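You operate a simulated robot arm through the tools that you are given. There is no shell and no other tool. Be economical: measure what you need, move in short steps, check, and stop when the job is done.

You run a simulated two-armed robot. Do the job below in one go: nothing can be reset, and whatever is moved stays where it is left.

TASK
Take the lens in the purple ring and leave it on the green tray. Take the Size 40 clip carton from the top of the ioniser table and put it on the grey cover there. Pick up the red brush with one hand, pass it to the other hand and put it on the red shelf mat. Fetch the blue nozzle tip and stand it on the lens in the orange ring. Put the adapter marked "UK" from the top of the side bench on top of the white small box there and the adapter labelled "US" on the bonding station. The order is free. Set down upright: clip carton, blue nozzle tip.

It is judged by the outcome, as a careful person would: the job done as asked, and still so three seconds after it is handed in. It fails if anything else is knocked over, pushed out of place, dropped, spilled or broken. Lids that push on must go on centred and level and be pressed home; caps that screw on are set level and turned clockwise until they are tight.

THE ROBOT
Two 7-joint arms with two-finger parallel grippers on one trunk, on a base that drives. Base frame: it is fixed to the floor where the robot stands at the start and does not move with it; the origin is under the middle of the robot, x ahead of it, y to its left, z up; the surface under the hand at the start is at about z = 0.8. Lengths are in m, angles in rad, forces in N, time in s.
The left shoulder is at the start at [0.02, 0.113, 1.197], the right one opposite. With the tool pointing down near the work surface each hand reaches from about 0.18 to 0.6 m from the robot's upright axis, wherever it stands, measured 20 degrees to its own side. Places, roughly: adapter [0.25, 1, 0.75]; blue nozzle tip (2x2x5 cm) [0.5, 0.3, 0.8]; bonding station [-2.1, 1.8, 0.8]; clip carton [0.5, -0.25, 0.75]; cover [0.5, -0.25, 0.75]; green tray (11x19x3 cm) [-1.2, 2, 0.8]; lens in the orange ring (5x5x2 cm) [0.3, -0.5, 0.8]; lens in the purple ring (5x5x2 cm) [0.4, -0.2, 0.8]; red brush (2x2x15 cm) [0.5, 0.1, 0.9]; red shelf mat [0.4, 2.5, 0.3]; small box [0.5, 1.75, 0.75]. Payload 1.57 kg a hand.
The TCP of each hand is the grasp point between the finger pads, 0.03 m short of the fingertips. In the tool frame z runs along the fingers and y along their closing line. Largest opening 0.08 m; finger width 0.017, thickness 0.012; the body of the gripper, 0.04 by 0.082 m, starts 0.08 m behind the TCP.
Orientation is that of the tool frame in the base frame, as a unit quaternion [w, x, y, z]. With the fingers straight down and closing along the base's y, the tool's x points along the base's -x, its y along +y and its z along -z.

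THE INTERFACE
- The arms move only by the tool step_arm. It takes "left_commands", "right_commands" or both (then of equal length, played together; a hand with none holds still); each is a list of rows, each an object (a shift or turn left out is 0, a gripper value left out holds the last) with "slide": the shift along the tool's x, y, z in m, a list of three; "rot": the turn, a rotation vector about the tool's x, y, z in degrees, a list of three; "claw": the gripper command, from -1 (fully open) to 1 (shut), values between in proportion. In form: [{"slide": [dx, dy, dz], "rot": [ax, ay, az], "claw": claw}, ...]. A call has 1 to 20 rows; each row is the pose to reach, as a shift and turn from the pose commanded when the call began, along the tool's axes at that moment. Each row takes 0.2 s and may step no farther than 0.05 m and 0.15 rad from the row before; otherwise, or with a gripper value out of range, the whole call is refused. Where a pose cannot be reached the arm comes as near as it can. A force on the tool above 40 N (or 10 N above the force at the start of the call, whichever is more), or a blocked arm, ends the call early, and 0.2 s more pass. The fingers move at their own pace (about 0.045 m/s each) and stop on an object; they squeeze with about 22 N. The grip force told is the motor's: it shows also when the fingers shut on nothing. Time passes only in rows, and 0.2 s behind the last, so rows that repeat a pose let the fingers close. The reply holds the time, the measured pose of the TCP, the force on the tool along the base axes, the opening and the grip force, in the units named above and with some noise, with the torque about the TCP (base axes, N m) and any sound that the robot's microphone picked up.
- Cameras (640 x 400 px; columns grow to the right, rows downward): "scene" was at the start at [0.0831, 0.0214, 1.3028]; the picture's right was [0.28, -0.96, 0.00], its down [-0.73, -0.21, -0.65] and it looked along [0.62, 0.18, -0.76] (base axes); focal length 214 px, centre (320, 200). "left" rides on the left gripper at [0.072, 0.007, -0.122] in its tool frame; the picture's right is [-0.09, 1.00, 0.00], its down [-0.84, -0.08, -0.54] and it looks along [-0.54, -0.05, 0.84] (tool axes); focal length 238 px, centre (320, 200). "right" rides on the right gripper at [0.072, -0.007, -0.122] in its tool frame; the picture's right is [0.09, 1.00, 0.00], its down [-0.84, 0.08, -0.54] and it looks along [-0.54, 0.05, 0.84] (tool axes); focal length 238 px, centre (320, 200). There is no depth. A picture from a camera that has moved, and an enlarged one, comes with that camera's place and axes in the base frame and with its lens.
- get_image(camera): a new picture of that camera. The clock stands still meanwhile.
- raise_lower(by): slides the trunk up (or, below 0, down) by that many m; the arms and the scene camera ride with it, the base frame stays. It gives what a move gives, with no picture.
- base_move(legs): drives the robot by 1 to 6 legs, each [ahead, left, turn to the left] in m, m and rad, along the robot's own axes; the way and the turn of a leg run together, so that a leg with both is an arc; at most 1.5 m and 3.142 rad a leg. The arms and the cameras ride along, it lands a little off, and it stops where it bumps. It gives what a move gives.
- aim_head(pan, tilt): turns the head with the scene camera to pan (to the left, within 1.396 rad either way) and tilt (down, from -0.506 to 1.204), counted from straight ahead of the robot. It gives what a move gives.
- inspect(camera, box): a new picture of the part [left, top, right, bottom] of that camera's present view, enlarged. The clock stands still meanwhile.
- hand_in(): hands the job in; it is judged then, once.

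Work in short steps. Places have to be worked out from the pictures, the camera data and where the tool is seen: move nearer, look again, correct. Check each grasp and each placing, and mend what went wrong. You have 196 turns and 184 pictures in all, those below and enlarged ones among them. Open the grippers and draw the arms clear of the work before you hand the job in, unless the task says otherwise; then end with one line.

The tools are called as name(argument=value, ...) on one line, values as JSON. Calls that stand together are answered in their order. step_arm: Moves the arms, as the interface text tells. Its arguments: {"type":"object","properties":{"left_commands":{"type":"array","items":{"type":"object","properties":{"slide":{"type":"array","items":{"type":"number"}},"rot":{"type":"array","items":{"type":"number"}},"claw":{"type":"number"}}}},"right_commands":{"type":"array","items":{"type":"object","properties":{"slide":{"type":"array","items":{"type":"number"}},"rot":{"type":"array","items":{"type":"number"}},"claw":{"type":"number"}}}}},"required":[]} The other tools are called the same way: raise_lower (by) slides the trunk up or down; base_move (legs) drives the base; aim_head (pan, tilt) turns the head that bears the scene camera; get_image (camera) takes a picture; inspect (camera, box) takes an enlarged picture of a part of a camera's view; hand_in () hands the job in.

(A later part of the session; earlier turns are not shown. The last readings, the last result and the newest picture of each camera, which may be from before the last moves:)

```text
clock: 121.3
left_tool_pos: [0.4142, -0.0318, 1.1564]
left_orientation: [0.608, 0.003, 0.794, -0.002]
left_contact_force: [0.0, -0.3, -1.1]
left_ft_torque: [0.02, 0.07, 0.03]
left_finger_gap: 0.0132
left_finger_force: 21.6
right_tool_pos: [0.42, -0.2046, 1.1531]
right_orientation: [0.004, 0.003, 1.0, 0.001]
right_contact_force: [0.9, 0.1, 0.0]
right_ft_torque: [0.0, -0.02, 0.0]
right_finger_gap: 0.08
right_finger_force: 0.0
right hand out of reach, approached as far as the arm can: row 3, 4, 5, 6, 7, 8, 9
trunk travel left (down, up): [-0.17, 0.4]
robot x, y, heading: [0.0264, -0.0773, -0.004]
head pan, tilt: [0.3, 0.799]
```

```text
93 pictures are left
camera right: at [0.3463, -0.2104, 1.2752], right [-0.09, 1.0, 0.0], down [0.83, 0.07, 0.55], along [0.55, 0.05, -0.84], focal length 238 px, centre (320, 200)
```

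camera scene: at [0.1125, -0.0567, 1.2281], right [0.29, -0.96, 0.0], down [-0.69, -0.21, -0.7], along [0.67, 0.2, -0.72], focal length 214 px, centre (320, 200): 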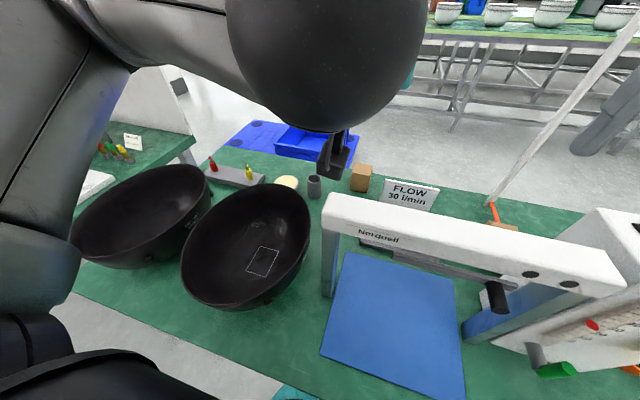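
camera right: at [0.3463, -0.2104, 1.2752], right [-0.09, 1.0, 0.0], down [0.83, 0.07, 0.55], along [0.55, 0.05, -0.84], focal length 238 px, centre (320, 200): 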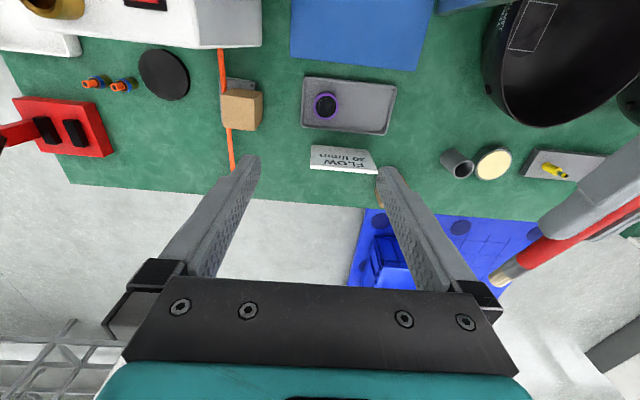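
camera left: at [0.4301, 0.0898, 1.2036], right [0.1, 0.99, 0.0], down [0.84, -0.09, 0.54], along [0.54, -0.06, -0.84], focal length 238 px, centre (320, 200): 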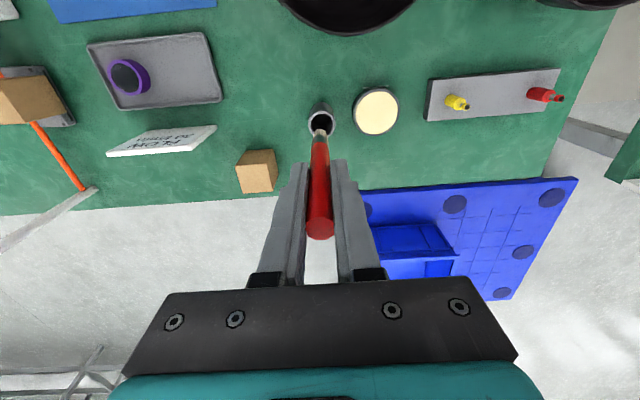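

Reach is limited with the hands above shoulder height. Raise the trunk and lower the hands relative to it.

raise_lower(by=0.25)

step_arm(left_commands=[{"slide": [0.043, -0.01, 0.004]}, {"slide": [0.086, -0.02, 0.008]}, {"slide": [0.129, -0.03, 0.012]}, {"slide": [0.172, -0.04, 0.015]}], right_commands=[{"slide": [0, -0.02, 0.03]}, {"slide": [0, -0.02, 0.06]}, {"slide": [0, -0.02, 0.1]}, {"slide": [0, -0.02, 0.14]}])

get_image(camera="right")

```text
clock: 123.9
left_tool_pos: [0.4137, -0.0312, 1.4059]
left_orientation: [0.608, 0.003, 0.794, -0.002]
left_contact_force: [-0.1, -0.6, -0.9]
left_ft_torque: [-0.01, 0.0, 0.01]
left_finger_gap: 0.0131
left_finger_force: 21.9
right_tool_pos: [0.4197, -0.2035, 1.4028]
right_orientation: [0.002, 0.003, 1.0, 0.001]
right_contact_force: [0.2, 0.8, 0.6]
right_ft_torque: [-0.03, 0.01, -0.01]
right_finger_gap: 0.08
right_finger_force: 0.1
trunk travel left (down, up): [-0.42, 0.15]
robot x, y, heading: [0.0299, -0.0797, -0.006]
head pan, tilt: [0.3, 0.799]
```

```text
clock: 124.9
left_tool_pos: [0.3837, -0.0718, 1.2362]
left_orientation: [0.609, 0.004, 0.793, -0.003]
left_contact_force: [-0.6, -0.4, -0.5]
left_ft_torque: [0.02, 0.05, 0.01]
left_finger_gap: 0.013
left_finger_force: 22.3
left hand out of reach, approached as far as the arm can: row 1, 2, 3
right_tool_pos: [0.4205, -0.2246, 1.2637]
right_orientation: [0.004, 0.003, 1.0, 0.002]
right_contact_force: [0.2, -0.9, -0.3]
right_ft_torque: [-0.02, 0.02, -0.02]
right_finger_gap: 0.0801
right_finger_force: 0.1
trunk travel left (down, up): [-0.42, 0.15]
robot x, y, heading: [0.0241, -0.0814, -0.008]
head pan, tilt: [0.3, 0.799]
```

```text
92 pictures are left
camera right: at [0.3469, -0.2317, 1.3855], right [-0.09, 1.0, 0.0], down [0.83, 0.07, 0.55], along [0.55, 0.05, -0.84], focal length 238 px, centre (320, 200)
```

right: 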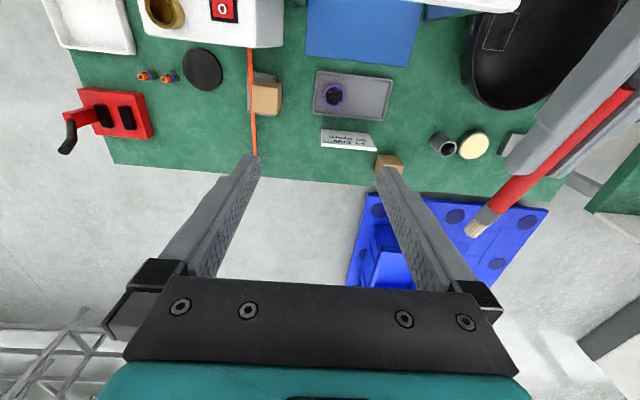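

Brush line found; right grip point ≈(0.442,-0.072,1.221) on the handle. Approach from above.

step_arm(right_commands=[{"slide": [-0.006, 0.02, -0.02]}, {"slide": [-0.012, 0.06, -0.02]}, {"slide": [-0.018, 0.1, -0.02]}, {"slide": [-0.021, 0.135, -0.02]}, {"slide": [-0.021, 0.152, -0.02]}])

get_image(camera="right")

```text
clock: 126.1
left_tool_pos: [0.3833, -0.0709, 1.2356]
left_orientation: [0.609, 0.003, 0.793, -0.002]
left_contact_force: [-1.0, 0.9, 0.3]
left_ft_torque: [0.03, 0.02, -0.02]
left_finger_gap: 0.0133
left_finger_force: 21.9
right_tool_pos: [0.4086, -0.1576, 1.2792]
right_orientation: [0.004, 0.004, 1.0, 0.001]
right_contact_force: [0.5, 0.3, 0.8]
right_ft_torque: [0.04, -0.01, 0.0]
right_finger_gap: 0.0799
right_finger_force: 0.0
right hand out of reach, approached as far as the arm can: row 2, 3, 4, 5
trunk travel left (down, up): [-0.42, 0.15]
robot x, y, heading: [0.0234, -0.0802, -0.009]
head pan, tilt: [0.3, 0.799]
```

```text
91 pictures are left
camera right: at [0.3346, -0.1642, 1.4005], right [-0.09, 1.0, 0.0], down [0.83, 0.07, 0.55], along [0.55, 0.05, -0.84], focal length 238 px, centre (320, 200)
```

right: 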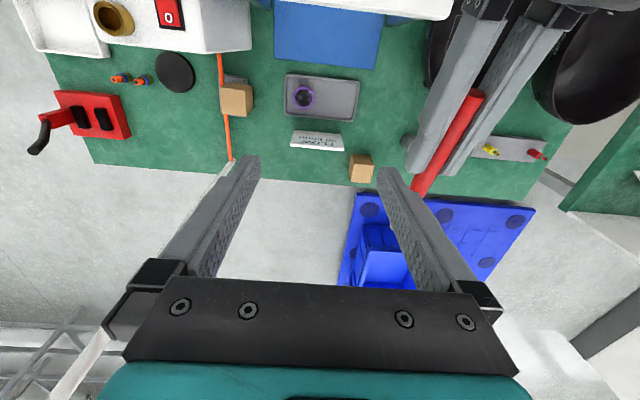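

The right arm can't cross further with this yaw. Change plan: left turns to point the brush to the right (-y), right hand yaws 90° counter-clockwise.

step_arm(left_commands=[{"slide": [0, 0, 0]}, {"slide": [0, 0, 0]}, {"slide": [-0.001, 0.01, 0.0035], "rot": [7.9, 0, 2.1]}, {"slide": [-0.002, 0.02, 0.007], "rot": [15.8, 0, 4.2]}, {"slide": [-0.003, 0.03, 0.0105], "rot": [23.7, 0, 6.3]}, {"slide": [-0.004, 0.04, 0.014], "rot": [31.6, 0, 8.4]}, {"slide": [-0.005, 0.05, 0.0175], "rot": [39.5, 0, 10.5]}, {"slide": [-0.006, 0.06, 0.021], "rot": [47.4, 0, 12.6]}, {"slide": [-0.007, 0.07, 0.0245], "rot": [55.3, 0, 14.7]}, {"slide": [-0.008, 0.08, 0.028], "rot": [63.2, 0, 16.8]}, {"slide": [-0.009, 0.09, 0.0315], "rot": [71.1, 0, 18.9]}, {"slide": [-0.01, 0.1, 0.035], "rot": [79, 0, 21]}, {"slide": [-0.0103, 0.11, 0.038], "rot": [86.9, 0, 23.1]}], right_commands=[{"slide": [0, -0.045, 0]}, {"slide": [0, -0.09, 0]}, {"slide": [0, -0.13, 0], "rot": [0, 0, -8.2]}, {"slide": [0, -0.17, 0], "rot": [0, 0, -16.4]}, {"slide": [0, -0.17, 0], "rot": [0, 0, -24.6]}, {"slide": [0, -0.17, 0], "rot": [0, 0, -32.8]}, {"slide": [0, -0.17, 0], "rot": [0, 0, -41]}, {"slide": [0, -0.17, 0], "rot": [0, 0, -49.2]}, {"slide": [0, -0.17, 0], "rot": [0, 0, -57.4]}, {"slide": [0, -0.17, 0], "rot": [0, 0, -65.6]}, {"slide": [0, -0.17, 0], "rot": [0, 0, -73.8]}, {"slide": [0, -0.17, 0], "rot": [0, 0, -82]}, {"slide": [0, -0.17, 0], "rot": [0, 0, -90]}])

get_image(camera="right")

aim_head(pan=0.0, tilt=0.5)

get_image(camera="scene")

```text
clock: 128.9
left_tool_pos: [0.3908, -0.1273, 1.2297]
left_orientation: [0.605, 0.181, 0.766, -0.121]
left_contact_force: [-0.1, 0.4, 0.1]
left_ft_torque: [-0.02, -0.02, 0.01]
left_finger_gap: 0.013
left_finger_force: 21.8
left hand out of reach, approached as far as the arm can: row 3, 4, 5, 6, 7, 8, 9, 10, 11, 12, 13
right_tool_pos: [0.2521, -0.1751, 1.2541]
right_orientation: [0.004, -0.7, 0.714, -0.009]
right_contact_force: [0.2, -0.5, 0.0]
right_ft_torque: [-0.04, 0.02, 0.0]
right_finger_gap: 0.08
right_finger_force: 0.0
right hand out of reach, approached as far as the arm can: row 7, 8, 9, 10, 11, 12, 13
trunk travel left (down, up): [-0.42, 0.15]
robot x, y, heading: [0.0264, -0.0827, -0.01]
head pan, tilt: [0.3, 0.799]
```

```text
90 pictures are left
camera right: at [0.2539, -0.2454, 1.3767], right [-1.0, -0.07, -0.02], down [-0.07, 0.84, 0.53], along [-0.02, 0.53, -0.85], focal length 238 px, centre (320, 200)
```

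right: 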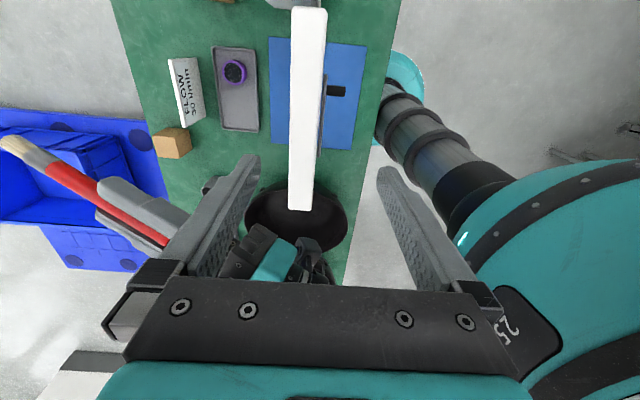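

```text
clock: 129.7
left_tool_pos: [0.3904, -0.1282, 1.2314]
left_orientation: [0.605, 0.182, 0.766, -0.121]
left_contact_force: [-1.1, 0.1, 0.2]
left_ft_torque: [0.0, 0.01, -0.01]
left_finger_gap: 0.0132
left_finger_force: 22.4
right_tool_pos: [0.2523, -0.1741, 1.2544]
right_orientation: [0.004, -0.698, 0.716, -0.01]
right_contact_force: [-0.3, -0.7, 0.3]
right_ft_torque: [0.01, -0.01, 0.02]
right_finger_gap: 0.0801
right_finger_force: 0.1
trunk travel left (down, up): [-0.42, 0.15]
robot x, y, heading: [0.0267, -0.0749, -0.006]
head pan, tilt: [0.0, 0.499]
```

```text
89 pictures are left
camera scene: at [0.1261, -0.08, 1.504], right [-0.01, -1.0, 0.0], down [-0.48, 0.0, -0.88], along [0.88, -0.01, -0.48], focal length 214 px, centre (320, 200)
```

scene: 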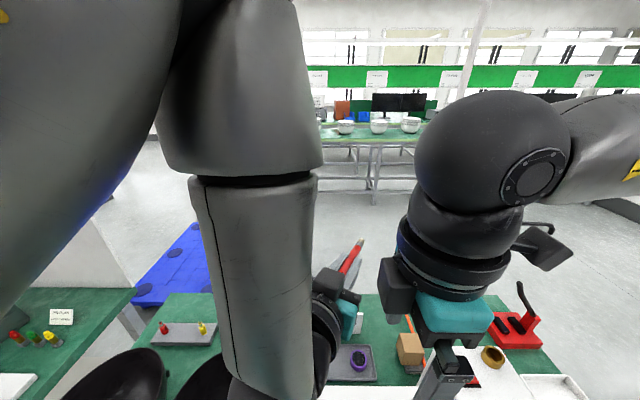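

Neither yaw works that way. New approach: left holds the brush vertically again, and the right hand comes horizontally from the robot side (azimuth is free for a round vertical handle). First reposition both.

step_arm(left_commands=[{"slide": [-0.0057, 0.0189, -0.0036], "rot": [-1.5, 7.5, -2.3]}, {"slide": [-0.0114, 0.0378, -0.0071], "rot": [-3, 15, -4.5]}, {"slide": [-0.0171, 0.0567, -0.0107], "rot": [-4.5, 22.6, -6.8]}, {"slide": [-0.0228, 0.0756, -0.0142], "rot": [-6, 30, -9]}, {"slide": [-0.0285, 0.0945, -0.0178], "rot": [-7.5, 37.6, -11.3]}, {"slide": [-0.0342, 0.1134, -0.0214], "rot": [-9, 45, -13.5]}, {"slide": [-0.04, 0.132, -0.025], "rot": [-10.5, 52.7, -15.8]}, {"slide": [-0.0456, 0.151, -0.0285], "rot": [-12, 60, -18]}, {"slide": [-0.0513, 0.17, -0.032], "rot": [-13.5, 67.8, -20.3]}, {"slide": [-0.057, 0.189, -0.0356], "rot": [-15, 75.3, -22.5]}], right_commands=[{"slide": [0.0155, -0.0108, 0], "rot": [0, 0, 5]}, {"slide": [0.031, -0.0216, 0], "rot": [0, 0, 10]}, {"slide": [0.0465, -0.0324, 0], "rot": [0, 0, 15]}, {"slide": [0.062, -0.0432, 0], "rot": [0, 0, 20]}, {"slide": [0.0775, -0.054, 0], "rot": [0, 0, 25]}, {"slide": [0.093, -0.065, 0], "rot": [0, 0, 30]}, {"slide": [0.1085, -0.0756, 0], "rot": [0, 0, 35]}, {"slide": [0.124, -0.0864, 0], "rot": [0, 0, 40]}, {"slide": [0.1395, -0.097, 0], "rot": [0, 0, 45]}, {"slide": [0.155, -0.108, 0], "rot": [0, 0, 50]}])

get_image(camera="scene")

```text
clock: 131.9
left_tool_pos: [0.4522, 0.0448, 1.2987]
left_orientation: [-0.001, 0.005, 1.0, 0.006]
left_contact_force: [0.6, 0.5, -1.3]
left_ft_torque: [0.01, -0.01, 0.02]
left_finger_gap: 0.0133
left_finger_force: 21.9
left hand out of reach, approached as far as the arm can: row 1, 2
right_tool_pos: [0.3582, -0.3332, 1.2514]
right_orientation: [0.004, -0.338, 0.941, 0.0]
right_contact_force: [0.7, -0.3, 0.0]
right_ft_torque: [-0.01, 0.03, -0.02]
right_finger_gap: 0.0798
right_finger_force: 0.1
right hand out of reach, approached as far as the arm can: row 1, 2
trunk travel left (down, up): [-0.42, 0.15]
robot x, y, heading: [0.0225, -0.0824, -0.007]
head pan, tilt: [0.0, 0.499]
```

```text
88 pictures are left
camera scene: at [0.1267, -0.0804, 1.504], right [-0.01, -1.0, 0.0], down [-0.48, 0.0, -0.88], along [0.88, -0.01, -0.48], focal length 214 px, centre (320, 200)
```

scene: 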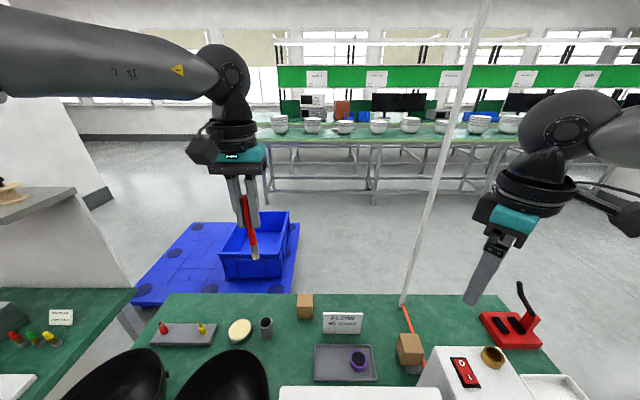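

Both poses reached. Tilt the right hand 80° so it points forward-left.

step_arm(right_commands=[{"rot": [0, -8, 0]}, {"rot": [0, -16, 0]}, {"rot": [0, -24, 0]}, {"rot": [0, -32, 0]}, {"rot": [0, -40, 0]}, {"rot": [0, -48, 0]}, {"rot": [0, -56, 0]}, {"rot": [0, -64, 0]}, {"rot": [0, -72, 0]}, {"rot": [0, -80, 0]}])

get_image(camera="scene")

get_image(camera="right")

```text
clock: 134.1
left_tool_pos: [0.4497, 0.0448, 1.2994]
left_orientation: [0.0, 0.005, 1.0, 0.005]
left_contact_force: [0.2, 0.7, -0.3]
left_ft_torque: [-0.02, -0.02, 0.01]
left_finger_gap: 0.0133
left_finger_force: 21.7
right_tool_pos: [0.3846, -0.2675, 1.2438]
right_orientation: [0.609, -0.258, 0.718, 0.217]
right_contact_force: [-0.1, -0.1, -0.6]
right_ft_torque: [0.01, 0.04, -0.02]
right_finger_gap: 0.0802
right_finger_force: 0.1
right hand out of reach, approached as far as the arm can: row 3, 4, 5, 6, 7, 8, 9, 10
trunk travel left (down, up): [-0.42, 0.15]
robot x, y, heading: [0.0218, -0.0815, -0.008]
head pan, tilt: [0.0, 0.499]
```

```text
87 pictures are left
camera scene: at [0.1257, -0.0803, 1.5041], right [-0.01, -1.0, 0.0], down [-0.48, 0.0, -0.88], along [0.88, -0.01, -0.48], focal length 214 px, centre (320, 200)
```

scene: 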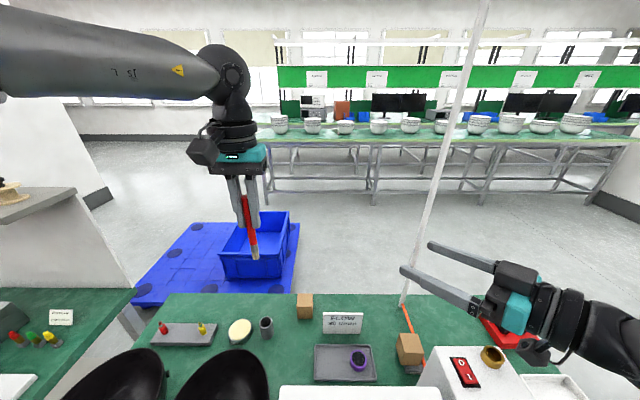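

```text
86 pictures are left
camera right: at [0.2861, -0.3563, 1.1925], right [-0.64, 0.76, -0.09], down [-0.36, -0.19, 0.91], along [0.68, 0.62, 0.39], focal length 238 px, centre (320, 200)
```

right: 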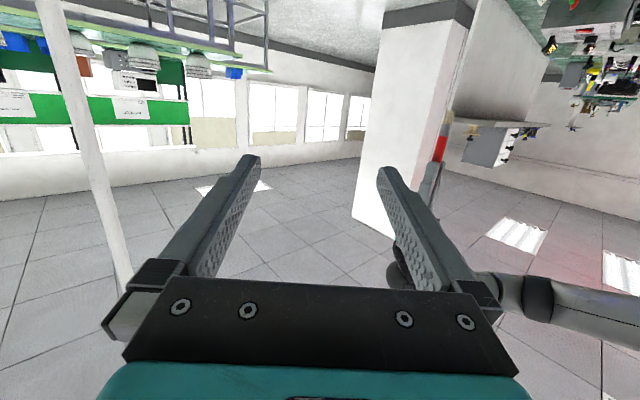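

Now slide the right hand to a pre-grasp point 12 cm short of the brush.

step_arm(right_commands=[{"slide": [-0.006, 0.0334, 0.0212]}, {"slide": [-0.012, 0.0668, 0.0424]}, {"slide": [-0.018, 0.1, 0.0635]}, {"slide": [-0.024, 0.1336, 0.0847]}, {"slide": [-0.03, 0.167, 0.106]}, {"slide": [-0.036, 0.2005, 0.127]}])

get_image(camera="right")

get_image(camera="scene")

```text
clock: 135.5
left_tool_pos: [0.4512, 0.0445, 1.2993]
left_orientation: [0.0, 0.005, 1.0, 0.006]
left_contact_force: [-0.4, -0.6, -0.6]
left_ft_torque: [0.03, -0.01, 0.02]
left_finger_gap: 0.0133
left_finger_force: 21.5
right_tool_pos: [0.399, -0.0544, 1.2386]
right_orientation: [0.606, -0.262, 0.719, 0.22]
right_contact_force: [-0.9, -0.6, 0.0]
right_ft_torque: [0.0, -0.01, 0.04]
right_finger_gap: 0.0799
right_finger_force: 0.1
right hand out of reach, approached as far as the arm can: row 1, 2, 3, 4, 5, 6
trunk travel left (down, up): [-0.42, 0.15]
robot x, y, heading: [0.0282, -0.0782, -0.009]
head pan, tilt: [0.0, 0.499]
```

```text
85 pictures are left
camera right: at [0.3019, -0.1431, 1.1899], right [-0.65, 0.75, -0.09], down [-0.35, -0.19, 0.92], along [0.67, 0.63, 0.39], focal length 238 px, centre (320, 200)
```

right: 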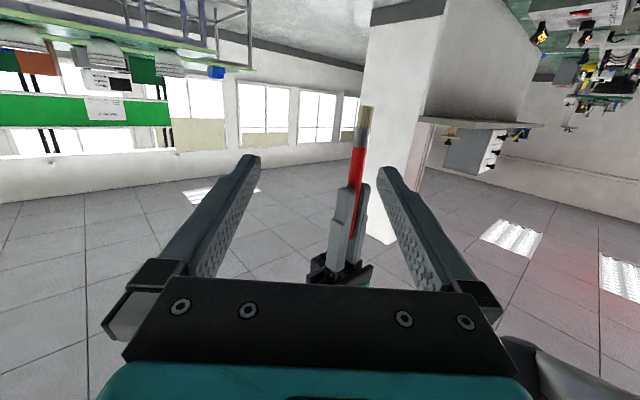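

```text
84 pictures are left
camera scene: at [0.1264, -0.0818, 1.5041], right [-0.01, -1.0, 0.0], down [-0.48, 0.01, -0.88], along [0.88, -0.01, -0.48], focal length 214 px, centre (320, 200)
```

scene: 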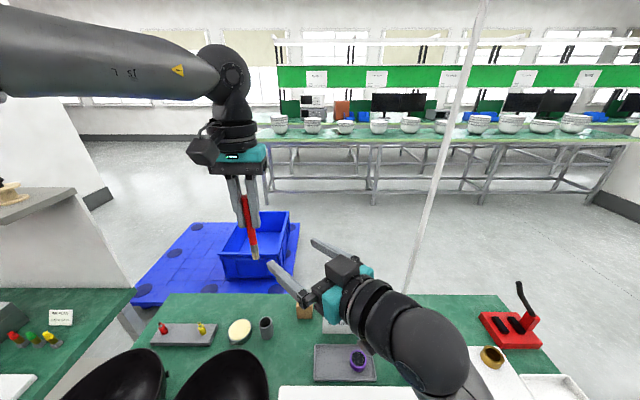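

The brush is off by ~4 cm along the right closing line; shift the left hand to centre it.

step_arm(left_commands=[{"slide": [-0.014, -0.017, 0]}, {"slide": [-0.0276, -0.0336, 0]}])

get_image(camera="right")

```text
clock: 136.1
left_tool_pos: [0.4782, 0.0121, 1.2989]
left_orientation: [0.0, 0.005, 1.0, 0.005]
left_contact_force: [-0.3, -0.1, -0.2]
left_ft_torque: [0.01, 0.0, -0.02]
left_finger_gap: 0.0132
left_finger_force: 22.0
right_tool_pos: [0.4012, -0.0528, 1.241]
right_orientation: [0.606, -0.261, 0.719, 0.22]
right_contact_force: [-0.3, 0.4, -0.8]
right_ft_torque: [0.01, 0.0, 0.04]
right_finger_gap: 0.0799
right_finger_force: 0.0
trunk travel left (down, up): [-0.42, 0.15]
robot x, y, heading: [0.0271, -0.0796, -0.01]
head pan, tilt: [0.0, 0.499]
```

```text
83 pictures are left
camera right: at [0.3019, -0.1421, 1.1899], right [-0.65, 0.75, -0.09], down [-0.35, -0.19, 0.92], along [0.67, 0.63, 0.39], focal length 238 px, centre (320, 200)
```

right: 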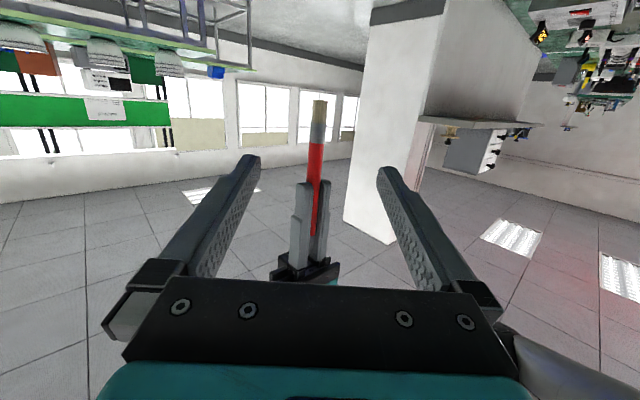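

Centred. Advance the right hand along its fingers ~9.8 cm, keeping z≈1.238.

step_arm(right_commands=[{"slide": [-0.005, 0.0015, 0.03]}, {"slide": [-0.009, 0.0015, 0.06]}, {"slide": [-0.013, 0.0015, 0.085]}, {"slide": [-0.013, 0.0015, 0.098]}])

get_image(camera="right")

```text
clock: 137.1
left_tool_pos: [0.476, 0.0095, 1.299]
left_orientation: [0.001, 0.005, 1.0, 0.006]
left_contact_force: [-0.4, -0.7, 0.2]
left_ft_torque: [0.03, -0.05, 0.02]
left_finger_gap: 0.0132
left_finger_force: 22.4
right_tool_pos: [0.466, -0.0138, 1.2221]
right_orientation: [0.595, -0.22, 0.732, 0.25]
right_contact_force: [-1.2, -0.1, 1.5]
right_ft_torque: [0.02, -0.04, 0.03]
right_finger_gap: 0.0802
right_finger_force: 0.2
right hand out of reach, approached as far as the arm can: row 1, 2, 3, 4
trunk travel left (down, up): [-0.42, 0.15]
robot x, y, heading: [0.0246, -0.0777, -0.009]
head pan, tilt: [0.0, 0.499]
```

```text
82 pictures are left
camera right: at [0.3622, -0.0978, 1.172], right [-0.64, 0.77, 0.01], down [-0.3, -0.26, 0.92], along [0.71, 0.58, 0.39], focal length 238 px, centre (320, 200)
```

right: 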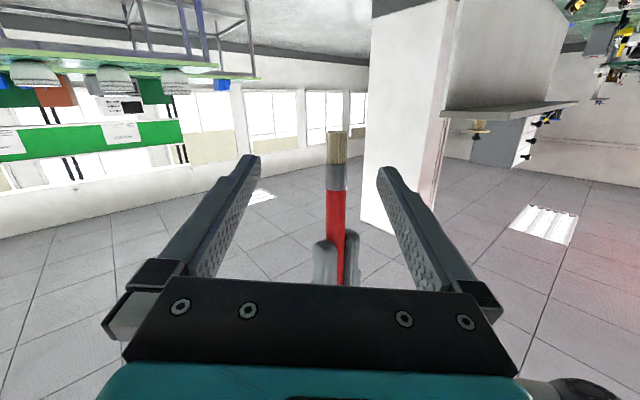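

Right is ~2 cm short and slightly low; move the left hand (brush) into the right grip.

step_arm(left_commands=[{"slide": [0.005, -0.012, 0.007]}, {"slide": [0.01, -0.0235, 0.014]}, {"slide": [0.01, -0.0235, 0.014]}])

get_image(camera="right")

get_image(camera="left")

```text
clock: 137.9
left_tool_pos: [0.4683, -0.0118, 1.2832]
left_orientation: [0.001, 0.005, 1.0, 0.005]
left_contact_force: [0.6, -0.6, -0.8]
left_ft_torque: [-0.01, -0.03, 0.0]
left_finger_gap: 0.0131
left_finger_force: 21.9
right_tool_pos: [0.4674, -0.0125, 1.2214]
right_orientation: [0.594, -0.221, 0.732, 0.25]
right_contact_force: [0.1, -0.3, -0.4]
right_ft_torque: [-0.03, 0.01, 0.03]
right_finger_gap: 0.0799
right_finger_force: 0.0
trunk travel left (down, up): [-0.42, 0.15]
robot x, y, heading: [0.0315, -0.0795, -0.01]
head pan, tilt: [0.0, 0.499]
```

```text
81 pictures are left
camera right: at [0.3637, -0.0965, 1.1712], right [-0.64, 0.77, 0.01], down [-0.3, -0.26, 0.92], along [0.71, 0.58, 0.39], focal length 238 px, centre (320, 200)
```

right: 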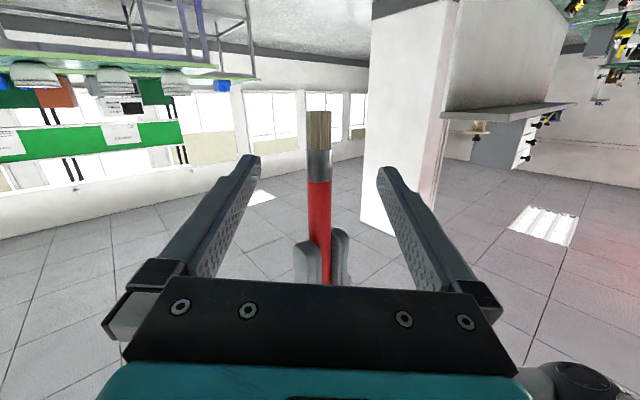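

```text
80 pictures are left
camera left: at [0.3955, -0.0058, 1.4062], right [0.1, 0.99, 0.01], down [0.84, -0.09, 0.54], along [0.54, -0.05, -0.84], focal length 238 px, centre (320, 200)
```

left: 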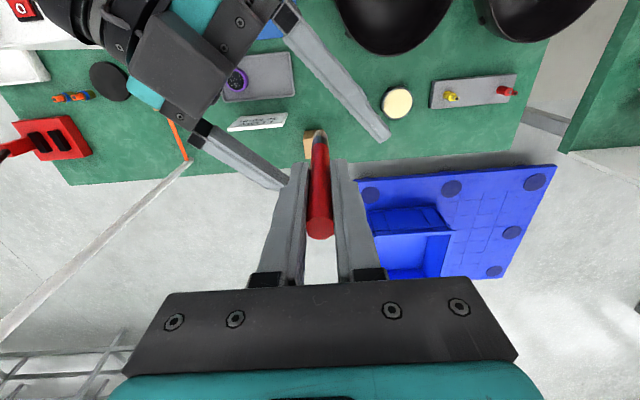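

Brush sits at the right TCP. Close the right hand, then check.

step_arm(right_commands=[{"claw": 1}, {"claw": 1}, {"claw": 1}, {"claw": 1}, {"claw": 1}, {"claw": 1}])

get_image(camera="right")

```text
clock: 139.3
left_tool_pos: [0.4671, -0.0116, 1.2838]
left_orientation: [0.0, 0.006, 1.0, 0.004]
left_contact_force: [-0.4, -0.7, 1.5]
left_ft_torque: [0.25, 0.3, 0.0]
left_finger_gap: 0.0136
left_finger_force: 21.9
right_tool_pos: [0.468, -0.0142, 1.2209]
right_orientation: [0.594, -0.221, 0.732, 0.249]
right_contact_force: [0.7, -0.4, -0.2]
right_ft_torque: [-0.27, -0.35, -0.04]
right_finger_gap: 0.0143
right_finger_force: 22.0
trunk travel left (down, up): [-0.42, 0.15]
robot x, y, heading: [0.0284, -0.0773, -0.012]
head pan, tilt: [0.0, 0.499]
```

```text
79 pictures are left
camera right: at [0.3638, -0.0966, 1.1712], right [-0.64, 0.77, 0.01], down [-0.3, -0.26, 0.92], along [0.71, 0.58, 0.39], focal length 238 px, centre (320, 200)
```

right: 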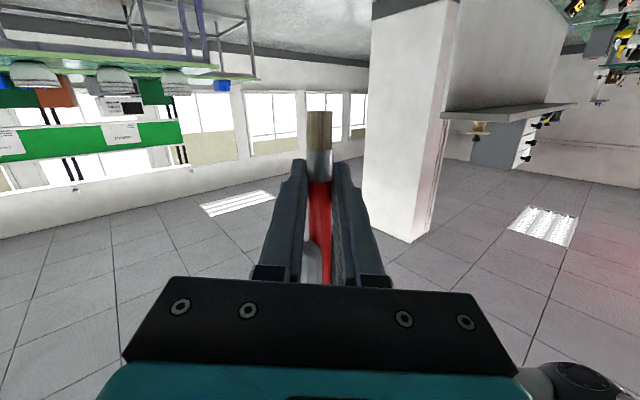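

Both hands hold it. Release with the left and lift it clear.

step_arm(left_commands=[{"claw": -0.2}, {"claw": -0.2}, {"claw": -0.2}, {"slide": [0, 0, -0.04], "claw": -0.2}, {"slide": [0, 0, -0.08], "claw": -0.2}, {"slide": [0, 0.03, -0.11], "claw": -0.2}, {"slide": [0, 0.07, -0.12], "claw": -1}, {"slide": [0, 0.11, -0.12], "claw": -1}])

get_image(camera="scene")

```text
clock: 141.1
left_tool_pos: [0.468, 0.0991, 1.4056]
left_orientation: [0.0, 0.005, 1.0, 0.004]
left_contact_force: [0.5, 0.1, 0.0]
left_ft_torque: [-0.02, 0.02, 0.03]
left_finger_gap: 0.0799
left_finger_force: 0.0
right_tool_pos: [0.4672, -0.0133, 1.2214]
right_orientation: [0.594, -0.221, 0.732, 0.249]
right_contact_force: [1.2, 0.8, -0.1]
right_ft_torque: [-0.03, -0.01, -0.01]
right_finger_gap: 0.013
right_finger_force: 22.4
trunk travel left (down, up): [-0.42, 0.15]
robot x, y, heading: [0.0264, -0.0808, -0.008]
head pan, tilt: [0.0, 0.499]
```

```text
78 pictures are left
camera scene: at [0.1259, -0.0789, 1.5041], right [-0.01, -1.0, 0.0], down [-0.48, 0.0, -0.88], along [0.88, -0.01, -0.48], focal length 214 px, centre (320, 200)
```

scene: 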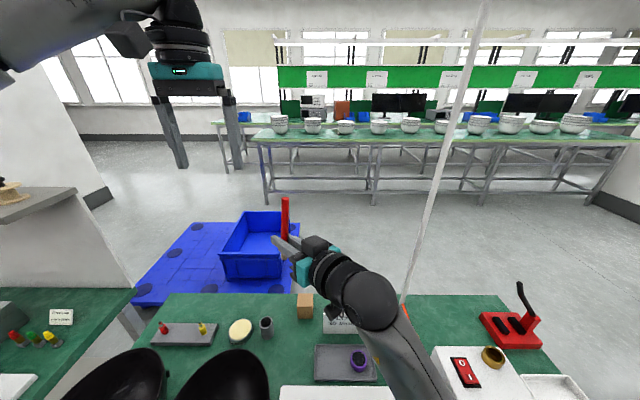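

Hand-over complete. Withdraw the right hand with the brush to the right and tilt it back to vertical.

step_arm(right_commands=[{"slide": [0, -0.024, -0.037]}, {"slide": [0, -0.048, -0.074]}, {"slide": [0, -0.072, -0.111]}, {"slide": [0, -0.096, -0.148]}, {"slide": [0.001, -0.12, -0.185]}, {"slide": [0.002, -0.143, -0.221]}, {"slide": [0.002, -0.143, -0.221], "rot": [0, 8, 0]}, {"slide": [0.002, -0.143, -0.221], "rot": [0, 16, 0]}, {"slide": [0.002, -0.143, -0.221], "rot": [0, 24, 0]}, {"slide": [0.002, -0.143, -0.221], "rot": [0, 32, 0]}, {"slide": [0.002, -0.143, -0.221], "rot": [0, 40, 0]}, {"slide": [0.002, -0.143, -0.221], "rot": [0, 48, 0]}, {"slide": [0.002, -0.143, -0.221], "rot": [0, 56, 0]}, {"slide": [0.002, -0.143, -0.221], "rot": [0, 64, 0]}, {"slide": [0.002, -0.143, -0.221], "rot": [0, 72, 0]}, {"slide": [0.002, -0.143, -0.221], "rot": [0, 80, 0]}])

get_image(camera="right")

```text
clock: 144.5
left_tool_pos: [0.4705, 0.0982, 1.4052]
left_orientation: [0.0, 0.004, 1.0, 0.004]
left_contact_force: [0.0, -0.1, 0.1]
left_ft_torque: [-0.01, 0.01, -0.01]
left_finger_gap: 0.0798
left_finger_force: 0.1
right_tool_pos: [0.3882, -0.2633, 1.2412]
right_orientation: [-0.018, -0.329, 0.943, 0.049]
right_contact_force: [0.8, 0.3, -0.7]
right_ft_torque: [-0.01, 0.05, 0.05]
right_finger_gap: 0.0131
right_finger_force: 22.2
trunk travel left (down, up): [-0.42, 0.15]
robot x, y, heading: [0.0256, -0.0759, -0.004]
head pan, tilt: [0.0, 0.499]
```

```text
77 pictures are left
camera right: at [0.3426, -0.3229, 1.3625], right [-0.69, 0.72, 0.1], down [0.64, 0.54, 0.55], along [0.34, 0.44, -0.83], focal length 238 px, centre (320, 200)
```

right: 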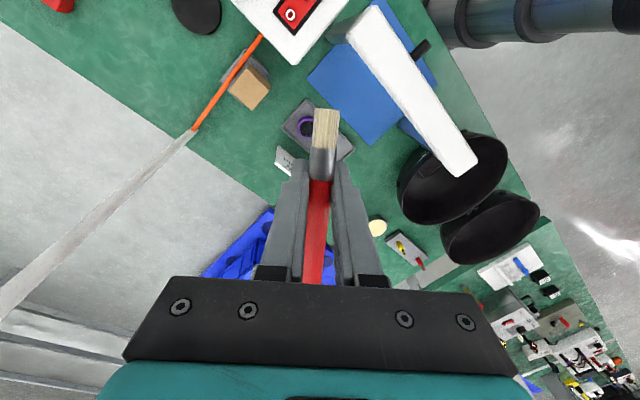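

Now drive right so the left hand can fetch the purple-ring lens.

base_move(legs=[[0, -0.25, 0]])

step_arm(left_commands=[{"slide": [0.01, -0.01, 0.04]}, {"slide": [0.02, -0.02, 0.08]}, {"slide": [0.03, -0.03, 0.12]}, {"slide": [0.035, -0.04, 0.16]}, {"slide": [0.035, -0.04, 0.2]}, {"slide": [0.035, -0.04, 0.24]}, {"slide": [0.035, -0.04, 0.28]}, {"slide": [0.035, -0.04, 0.32]}, {"slide": [0.035, -0.04, 0.36]}])

get_image(camera="left")

```text
clock: 146.3
left_tool_pos: [0.4662, -0.1515, 1.4056]
left_orientation: [0.0, 0.003, 1.0, 0.005]
left_contact_force: [0.5, -0.5, 0.0]
left_ft_torque: [0.02, 0.0, 0.01]
left_finger_gap: 0.0801
left_finger_force: 0.0
right_tool_pos: [0.385, -0.5126, 1.2413]
right_orientation: [-0.016, -0.331, 0.942, 0.049]
right_contact_force: [-0.1, -0.6, -0.4]
right_ft_torque: [0.04, 0.03, -0.02]
right_finger_gap: 0.0133
right_finger_force: 22.2
trunk travel left (down, up): [-0.42, 0.15]
robot x, y, heading: [0.0262, -0.327, -0.006]
head pan, tilt: [0.0, 0.499]
```

```text
clock: 148.3
left_tool_pos: [0.4296, -0.1879, 1.0456]
left_orientation: [0.001, 0.003, 1.0, 0.005]
left_contact_force: [-1.1, 0.0, 0.5]
left_ft_torque: [0.04, 0.03, -0.01]
left_finger_gap: 0.0799
left_finger_force: 0.1
right_tool_pos: [0.3862, -0.5123, 1.2424]
right_orientation: [-0.016, -0.331, 0.942, 0.049]
right_contact_force: [-0.3, -0.6, -0.1]
right_ft_torque: [0.01, 0.0, -0.03]
right_finger_gap: 0.0128
right_finger_force: 22.2
trunk travel left (down, up): [-0.42, 0.15]
robot x, y, heading: [0.0237, -0.3266, -0.006]
head pan, tilt: [0.0, 0.499]
```

```text
76 pictures are left
camera left: at [0.3587, -0.1812, 1.1665], right [0.1, 0.99, 0.01], down [0.84, -0.09, 0.54], along [0.54, -0.05, -0.84], focal length 238 px, centre (320, 200)
```

left: 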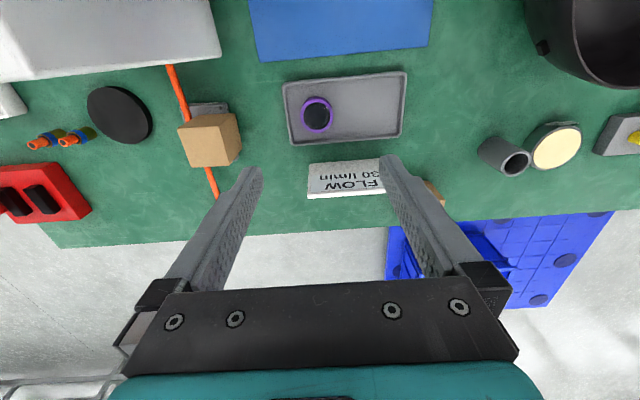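

Lens centre ≈(0.439,-0.1916). Descend with fingers at ~6.6 cm opening.

step_arm(left_commands=[{"slide": [-0.009, -0.004, 0.045], "claw": -0.6}, {"slide": [-0.009, -0.004, 0.09], "claw": -0.6}, {"slide": [-0.009, -0.004, 0.135], "claw": -0.6}, {"slide": [-0.009, -0.004, 0.17], "claw": -0.6}])

get_image(camera="left")

aim_head(pan=0.2, tilt=0.9)

get_image(camera="scene")

```text
clock: 149.3
left_tool_pos: [0.4392, -0.1896, 0.8755]
left_orientation: [0.001, 0.004, 1.0, 0.004]
left_contact_force: [-0.7, -0.5, 0.8]
left_ft_torque: [-0.01, 0.0, -0.01]
left_finger_gap: 0.0635
left_finger_force: 0.1
right_tool_pos: [0.3853, -0.5125, 1.2409]
right_orientation: [-0.015, -0.331, 0.942, 0.049]
right_contact_force: [0.4, -0.1, 0.5]
right_ft_torque: [0.02, -0.02, 0.02]
right_finger_gap: 0.0132
right_finger_force: 22.3
trunk travel left (down, up): [-0.42, 0.15]
robot x, y, heading: [0.0268, -0.3276, -0.003]
head pan, tilt: [0.0, 0.499]
```

```text
75 pictures are left
camera left: at [0.3675, -0.1842, 0.9972], right [0.1, 0.99, 0.01], down [0.84, -0.09, 0.54], along [0.54, -0.05, -0.84], focal length 238 px, centre (320, 200)
```

left: 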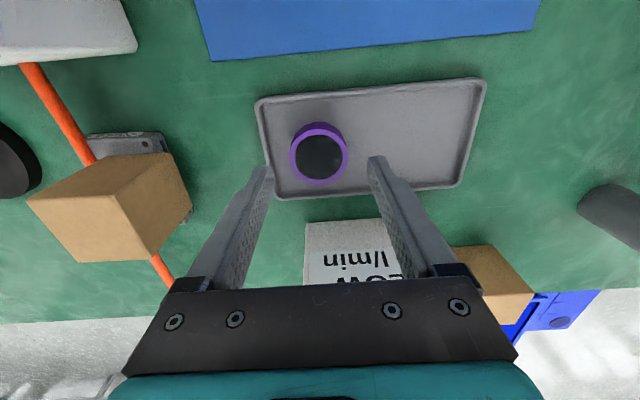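

```text
clock: 150.2
left_tool_pos: [0.4404, -0.1894, 0.8761]
left_orientation: [0.001, 0.004, 1.0, 0.005]
left_contact_force: [-0.2, 0.9, 0.1]
left_ft_torque: [-0.03, 0.0, -0.01]
left_finger_gap: 0.064
left_finger_force: 0.1
right_tool_pos: [0.3853, -0.5108, 1.2422]
right_orientation: [-0.016, -0.33, 0.943, 0.049]
right_contact_force: [-1.3, 0.3, -0.4]
right_ft_torque: [-0.03, 0.0, -0.01]
right_finger_gap: 0.0129
right_finger_force: 21.4
trunk travel left (down, up): [-0.42, 0.15]
robot x, y, heading: [0.0238, -0.3252, -0.006]
head pan, tilt: [0.201, 0.901]
```

```text
74 pictures are left
camera scene: at [0.1073, -0.3137, 1.4703], right [0.19, -0.98, 0.0], down [-0.77, -0.15, -0.62], along [0.61, 0.12, -0.78], focal length 214 px, centre (320, 200)
```

scene: 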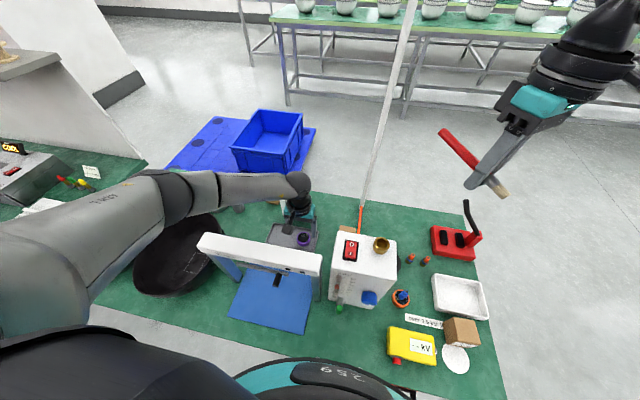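

Aligned to ~1.5 mm. Descend to z≈0.842 and close.

step_arm(left_commands=[{"slide": [0.001, -0.0015, 0.017]}, {"slide": [0.001, -0.0015, 0.033]}, {"slide": [0.001, -0.0015, 0.034], "claw": 1}, {"slide": [0.001, -0.0015, 0.034], "claw": 1}, {"slide": [0.001, -0.0015, 0.034], "claw": 1}, {"slide": [0.001, -0.0015, 0.034], "claw": 1}])

get_image(camera="left")

```text
clock: 151.6
left_tool_pos: [0.4397, -0.1911, 0.8405]
left_orientation: [0.001, 0.004, 1.0, 0.004]
left_contact_force: [0.6, 0.6, 0.2]
left_ft_torque: [-0.01, -0.03, -0.03]
left_finger_gap: 0.0423
left_finger_force: 21.8
right_tool_pos: [0.3861, -0.5122, 1.2417]
right_orientation: [-0.016, -0.331, 0.942, 0.049]
right_contact_force: [-0.1, 0.0, -0.3]
right_ft_torque: [0.0, -0.03, 0.02]
right_finger_gap: 0.0132
right_finger_force: 21.9
trunk travel left (down, up): [-0.42, 0.15]
robot x, y, heading: [0.0269, -0.3284, -0.005]
head pan, tilt: [0.201, 0.901]
```

```text
73 pictures are left
camera left: at [0.3671, -0.1851, 0.963], right [0.1, 1.0, 0.01], down [0.84, -0.09, 0.54], along [0.54, -0.05, -0.84], focal length 238 px, centre (320, 200)
```

left: 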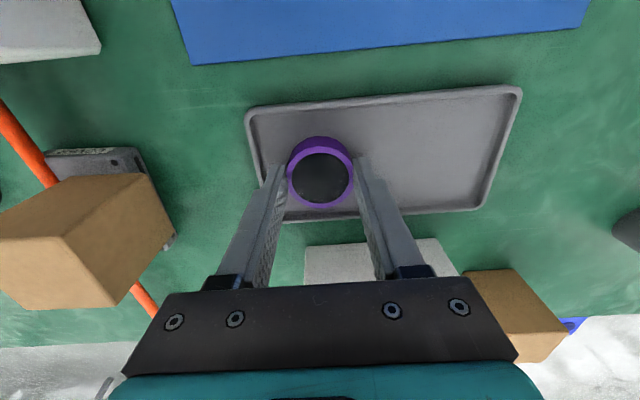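

Gripped at 4.2 cm. Lift and check.

step_arm(left_commands=[{"slide": [0, 0, -0.02]}, {"slide": [0, 0, -0.06]}, {"slide": [0, 0, -0.1]}])

get_image(camera="left")

```text
clock: 152.4
left_tool_pos: [0.4397, -0.1918, 0.9415]
left_orientation: [0.0, 0.003, 1.0, 0.004]
left_contact_force: [-0.3, -0.1, 0.3]
left_ft_torque: [-0.02, -0.05, -0.02]
left_finger_gap: 0.0425
left_finger_force: 21.9
right_tool_pos: [0.3856, -0.5122, 1.2414]
right_orientation: [-0.016, -0.331, 0.942, 0.049]
right_contact_force: [0.1, 0.4, -0.4]
right_ft_torque: [0.01, 0.0, -0.02]
right_finger_gap: 0.0131
right_finger_force: 21.9
trunk travel left (down, up): [-0.42, 0.15]
robot x, y, heading: [0.024, -0.3269, -0.007]
head pan, tilt: [0.201, 0.901]
```

```text
72 pictures are left
camera left: at [0.367, -0.1853, 1.0635], right [0.1, 1.0, 0.01], down [0.84, -0.09, 0.54], along [0.54, -0.05, -0.84], focal length 238 px, centre (320, 200)
```

left: 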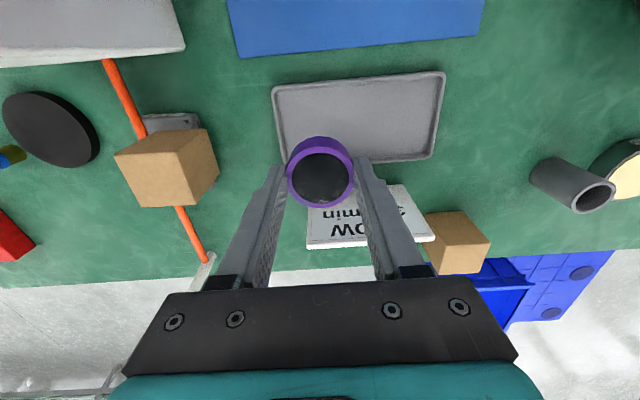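

Lens held. Raise it, back away from the table and look to the left.

step_arm(left_commands=[{"slide": [0.01, 0.01, -0.045]}, {"slide": [0.02, 0.02, -0.09]}, {"slide": [0.03, 0.03, -0.135]}, {"slide": [0.05, 0.04, -0.17]}, {"slide": [0.08, 0.05, -0.2]}, {"slide": [0.11, 0.06, -0.23]}])

base_move(legs=[[-0.5, 0, 0], [0, 0.6, 0]])

aim_head(pan=1.39, tilt=0.35)

get_image(camera="scene")

aim_head(pan=0.6, tilt=0.45)

get_image(camera="scene")

```text
clock: 153.8
left_tool_pos: [0.3287, -0.132, 1.1727]
left_orientation: [0.001, 0.005, 1.0, 0.005]
left_contact_force: [-0.6, -0.4, -0.7]
left_ft_torque: [-0.01, -0.04, 0.02]
left_finger_gap: 0.0424
left_finger_force: 22.1
right_tool_pos: [0.3846, -0.5115, 1.2423]
right_orientation: [-0.015, -0.331, 0.942, 0.048]
right_contact_force: [-0.3, -1.0, -0.3]
right_ft_torque: [-0.01, -0.02, -0.02]
right_finger_gap: 0.0128
right_finger_force: 22.1
trunk travel left (down, up): [-0.42, 0.15]
robot x, y, heading: [0.026, -0.327, -0.003]
head pan, tilt: [0.201, 0.901]
```

```text
clock: 159.8
left_tool_pos: [-0.1699, 0.4806, 1.1713]
left_orientation: [0.001, -0.002, 1.0, 0.005]
left_contact_force: [0.2, 0.6, 0.6]
left_ft_torque: [-0.01, -0.04, 0.0]
left_finger_gap: 0.0425
left_finger_force: 22.1
right_tool_pos: [-0.1111, 0.1016, 1.2426]
right_orientation: [-0.016, -0.335, 0.941, 0.049]
right_contact_force: [0.5, -0.6, -0.2]
right_ft_torque: [-0.01, 0.02, -0.01]
right_finger_gap: 0.013
right_finger_force: 21.8
trunk travel left (down, up): [-0.42, 0.15]
robot x, y, heading: [-0.4758, 0.2801, 0.004]
head pan, tilt: [0.201, 0.901]
```

```text
clock: 161.2
left_tool_pos: [-0.1703, 0.4796, 1.1725]
left_orientation: [0.0, -0.001, 1.0, 0.004]
left_contact_force: [0.1, 0.6, 0.3]
left_ft_torque: [0.0, 0.02, -0.01]
left_finger_gap: 0.0425
left_finger_force: 22.3
right_tool_pos: [-0.1112, 0.1016, 1.2413]
right_orientation: [-0.016, -0.335, 0.941, 0.049]
right_contact_force: [0.3, 0.2, -0.9]
right_ft_torque: [0.01, -0.02, -0.01]
right_finger_gap: 0.013
right_finger_force: 22.2
trunk travel left (down, up): [-0.42, 0.15]
robot x, y, heading: [-0.4769, 0.2861, 0.002]
head pan, tilt: [1.389, 0.351]
```

```text
71 pictures are left
camera scene: at [-0.4485, 0.3731, 1.5177], right [0.98, -0.18, 0.0], down [-0.06, -0.34, -0.94], along [0.17, 0.92, -0.34], focal length 214 px, centre (320, 200)
```

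scene: 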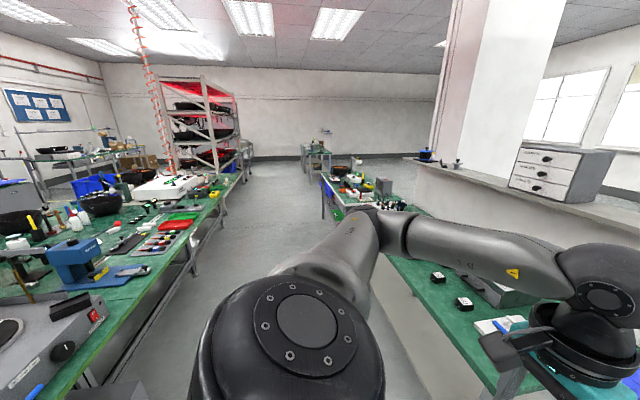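

```text
clock: 162.3
left_tool_pos: [-0.1691, 0.479, 1.1711]
left_orientation: [0.001, -0.001, 1.0, 0.004]
left_contact_force: [0.2, -0.6, -0.2]
left_ft_torque: [0.0, 0.01, -0.02]
left_finger_gap: 0.0424
left_finger_force: 22.2
right_tool_pos: [-0.1106, 0.1006, 1.2427]
right_orientation: [-0.016, -0.335, 0.941, 0.05]
right_contact_force: [0.0, -0.2, 0.0]
right_ft_torque: [-0.04, 0.0, 0.02]
right_finger_gap: 0.013
right_finger_force: 21.9
trunk travel left (down, up): [-0.42, 0.15]
robot x, y, heading: [-0.4756, 0.2826, 0.005]
head pan, tilt: [0.6, 0.45]
```

```text
70 pictures are left
camera scene: at [-0.3895, 0.3337, 1.5086], right [0.57, -0.82, 0.0], down [-0.36, -0.25, -0.9], along [0.74, 0.51, -0.44], focal length 214 px, centre (320, 200)
```

scene: 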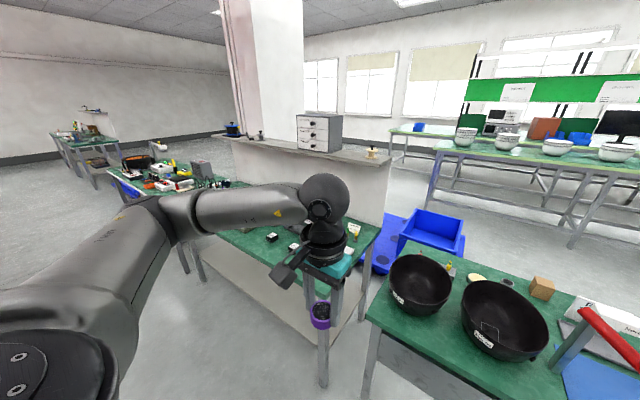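

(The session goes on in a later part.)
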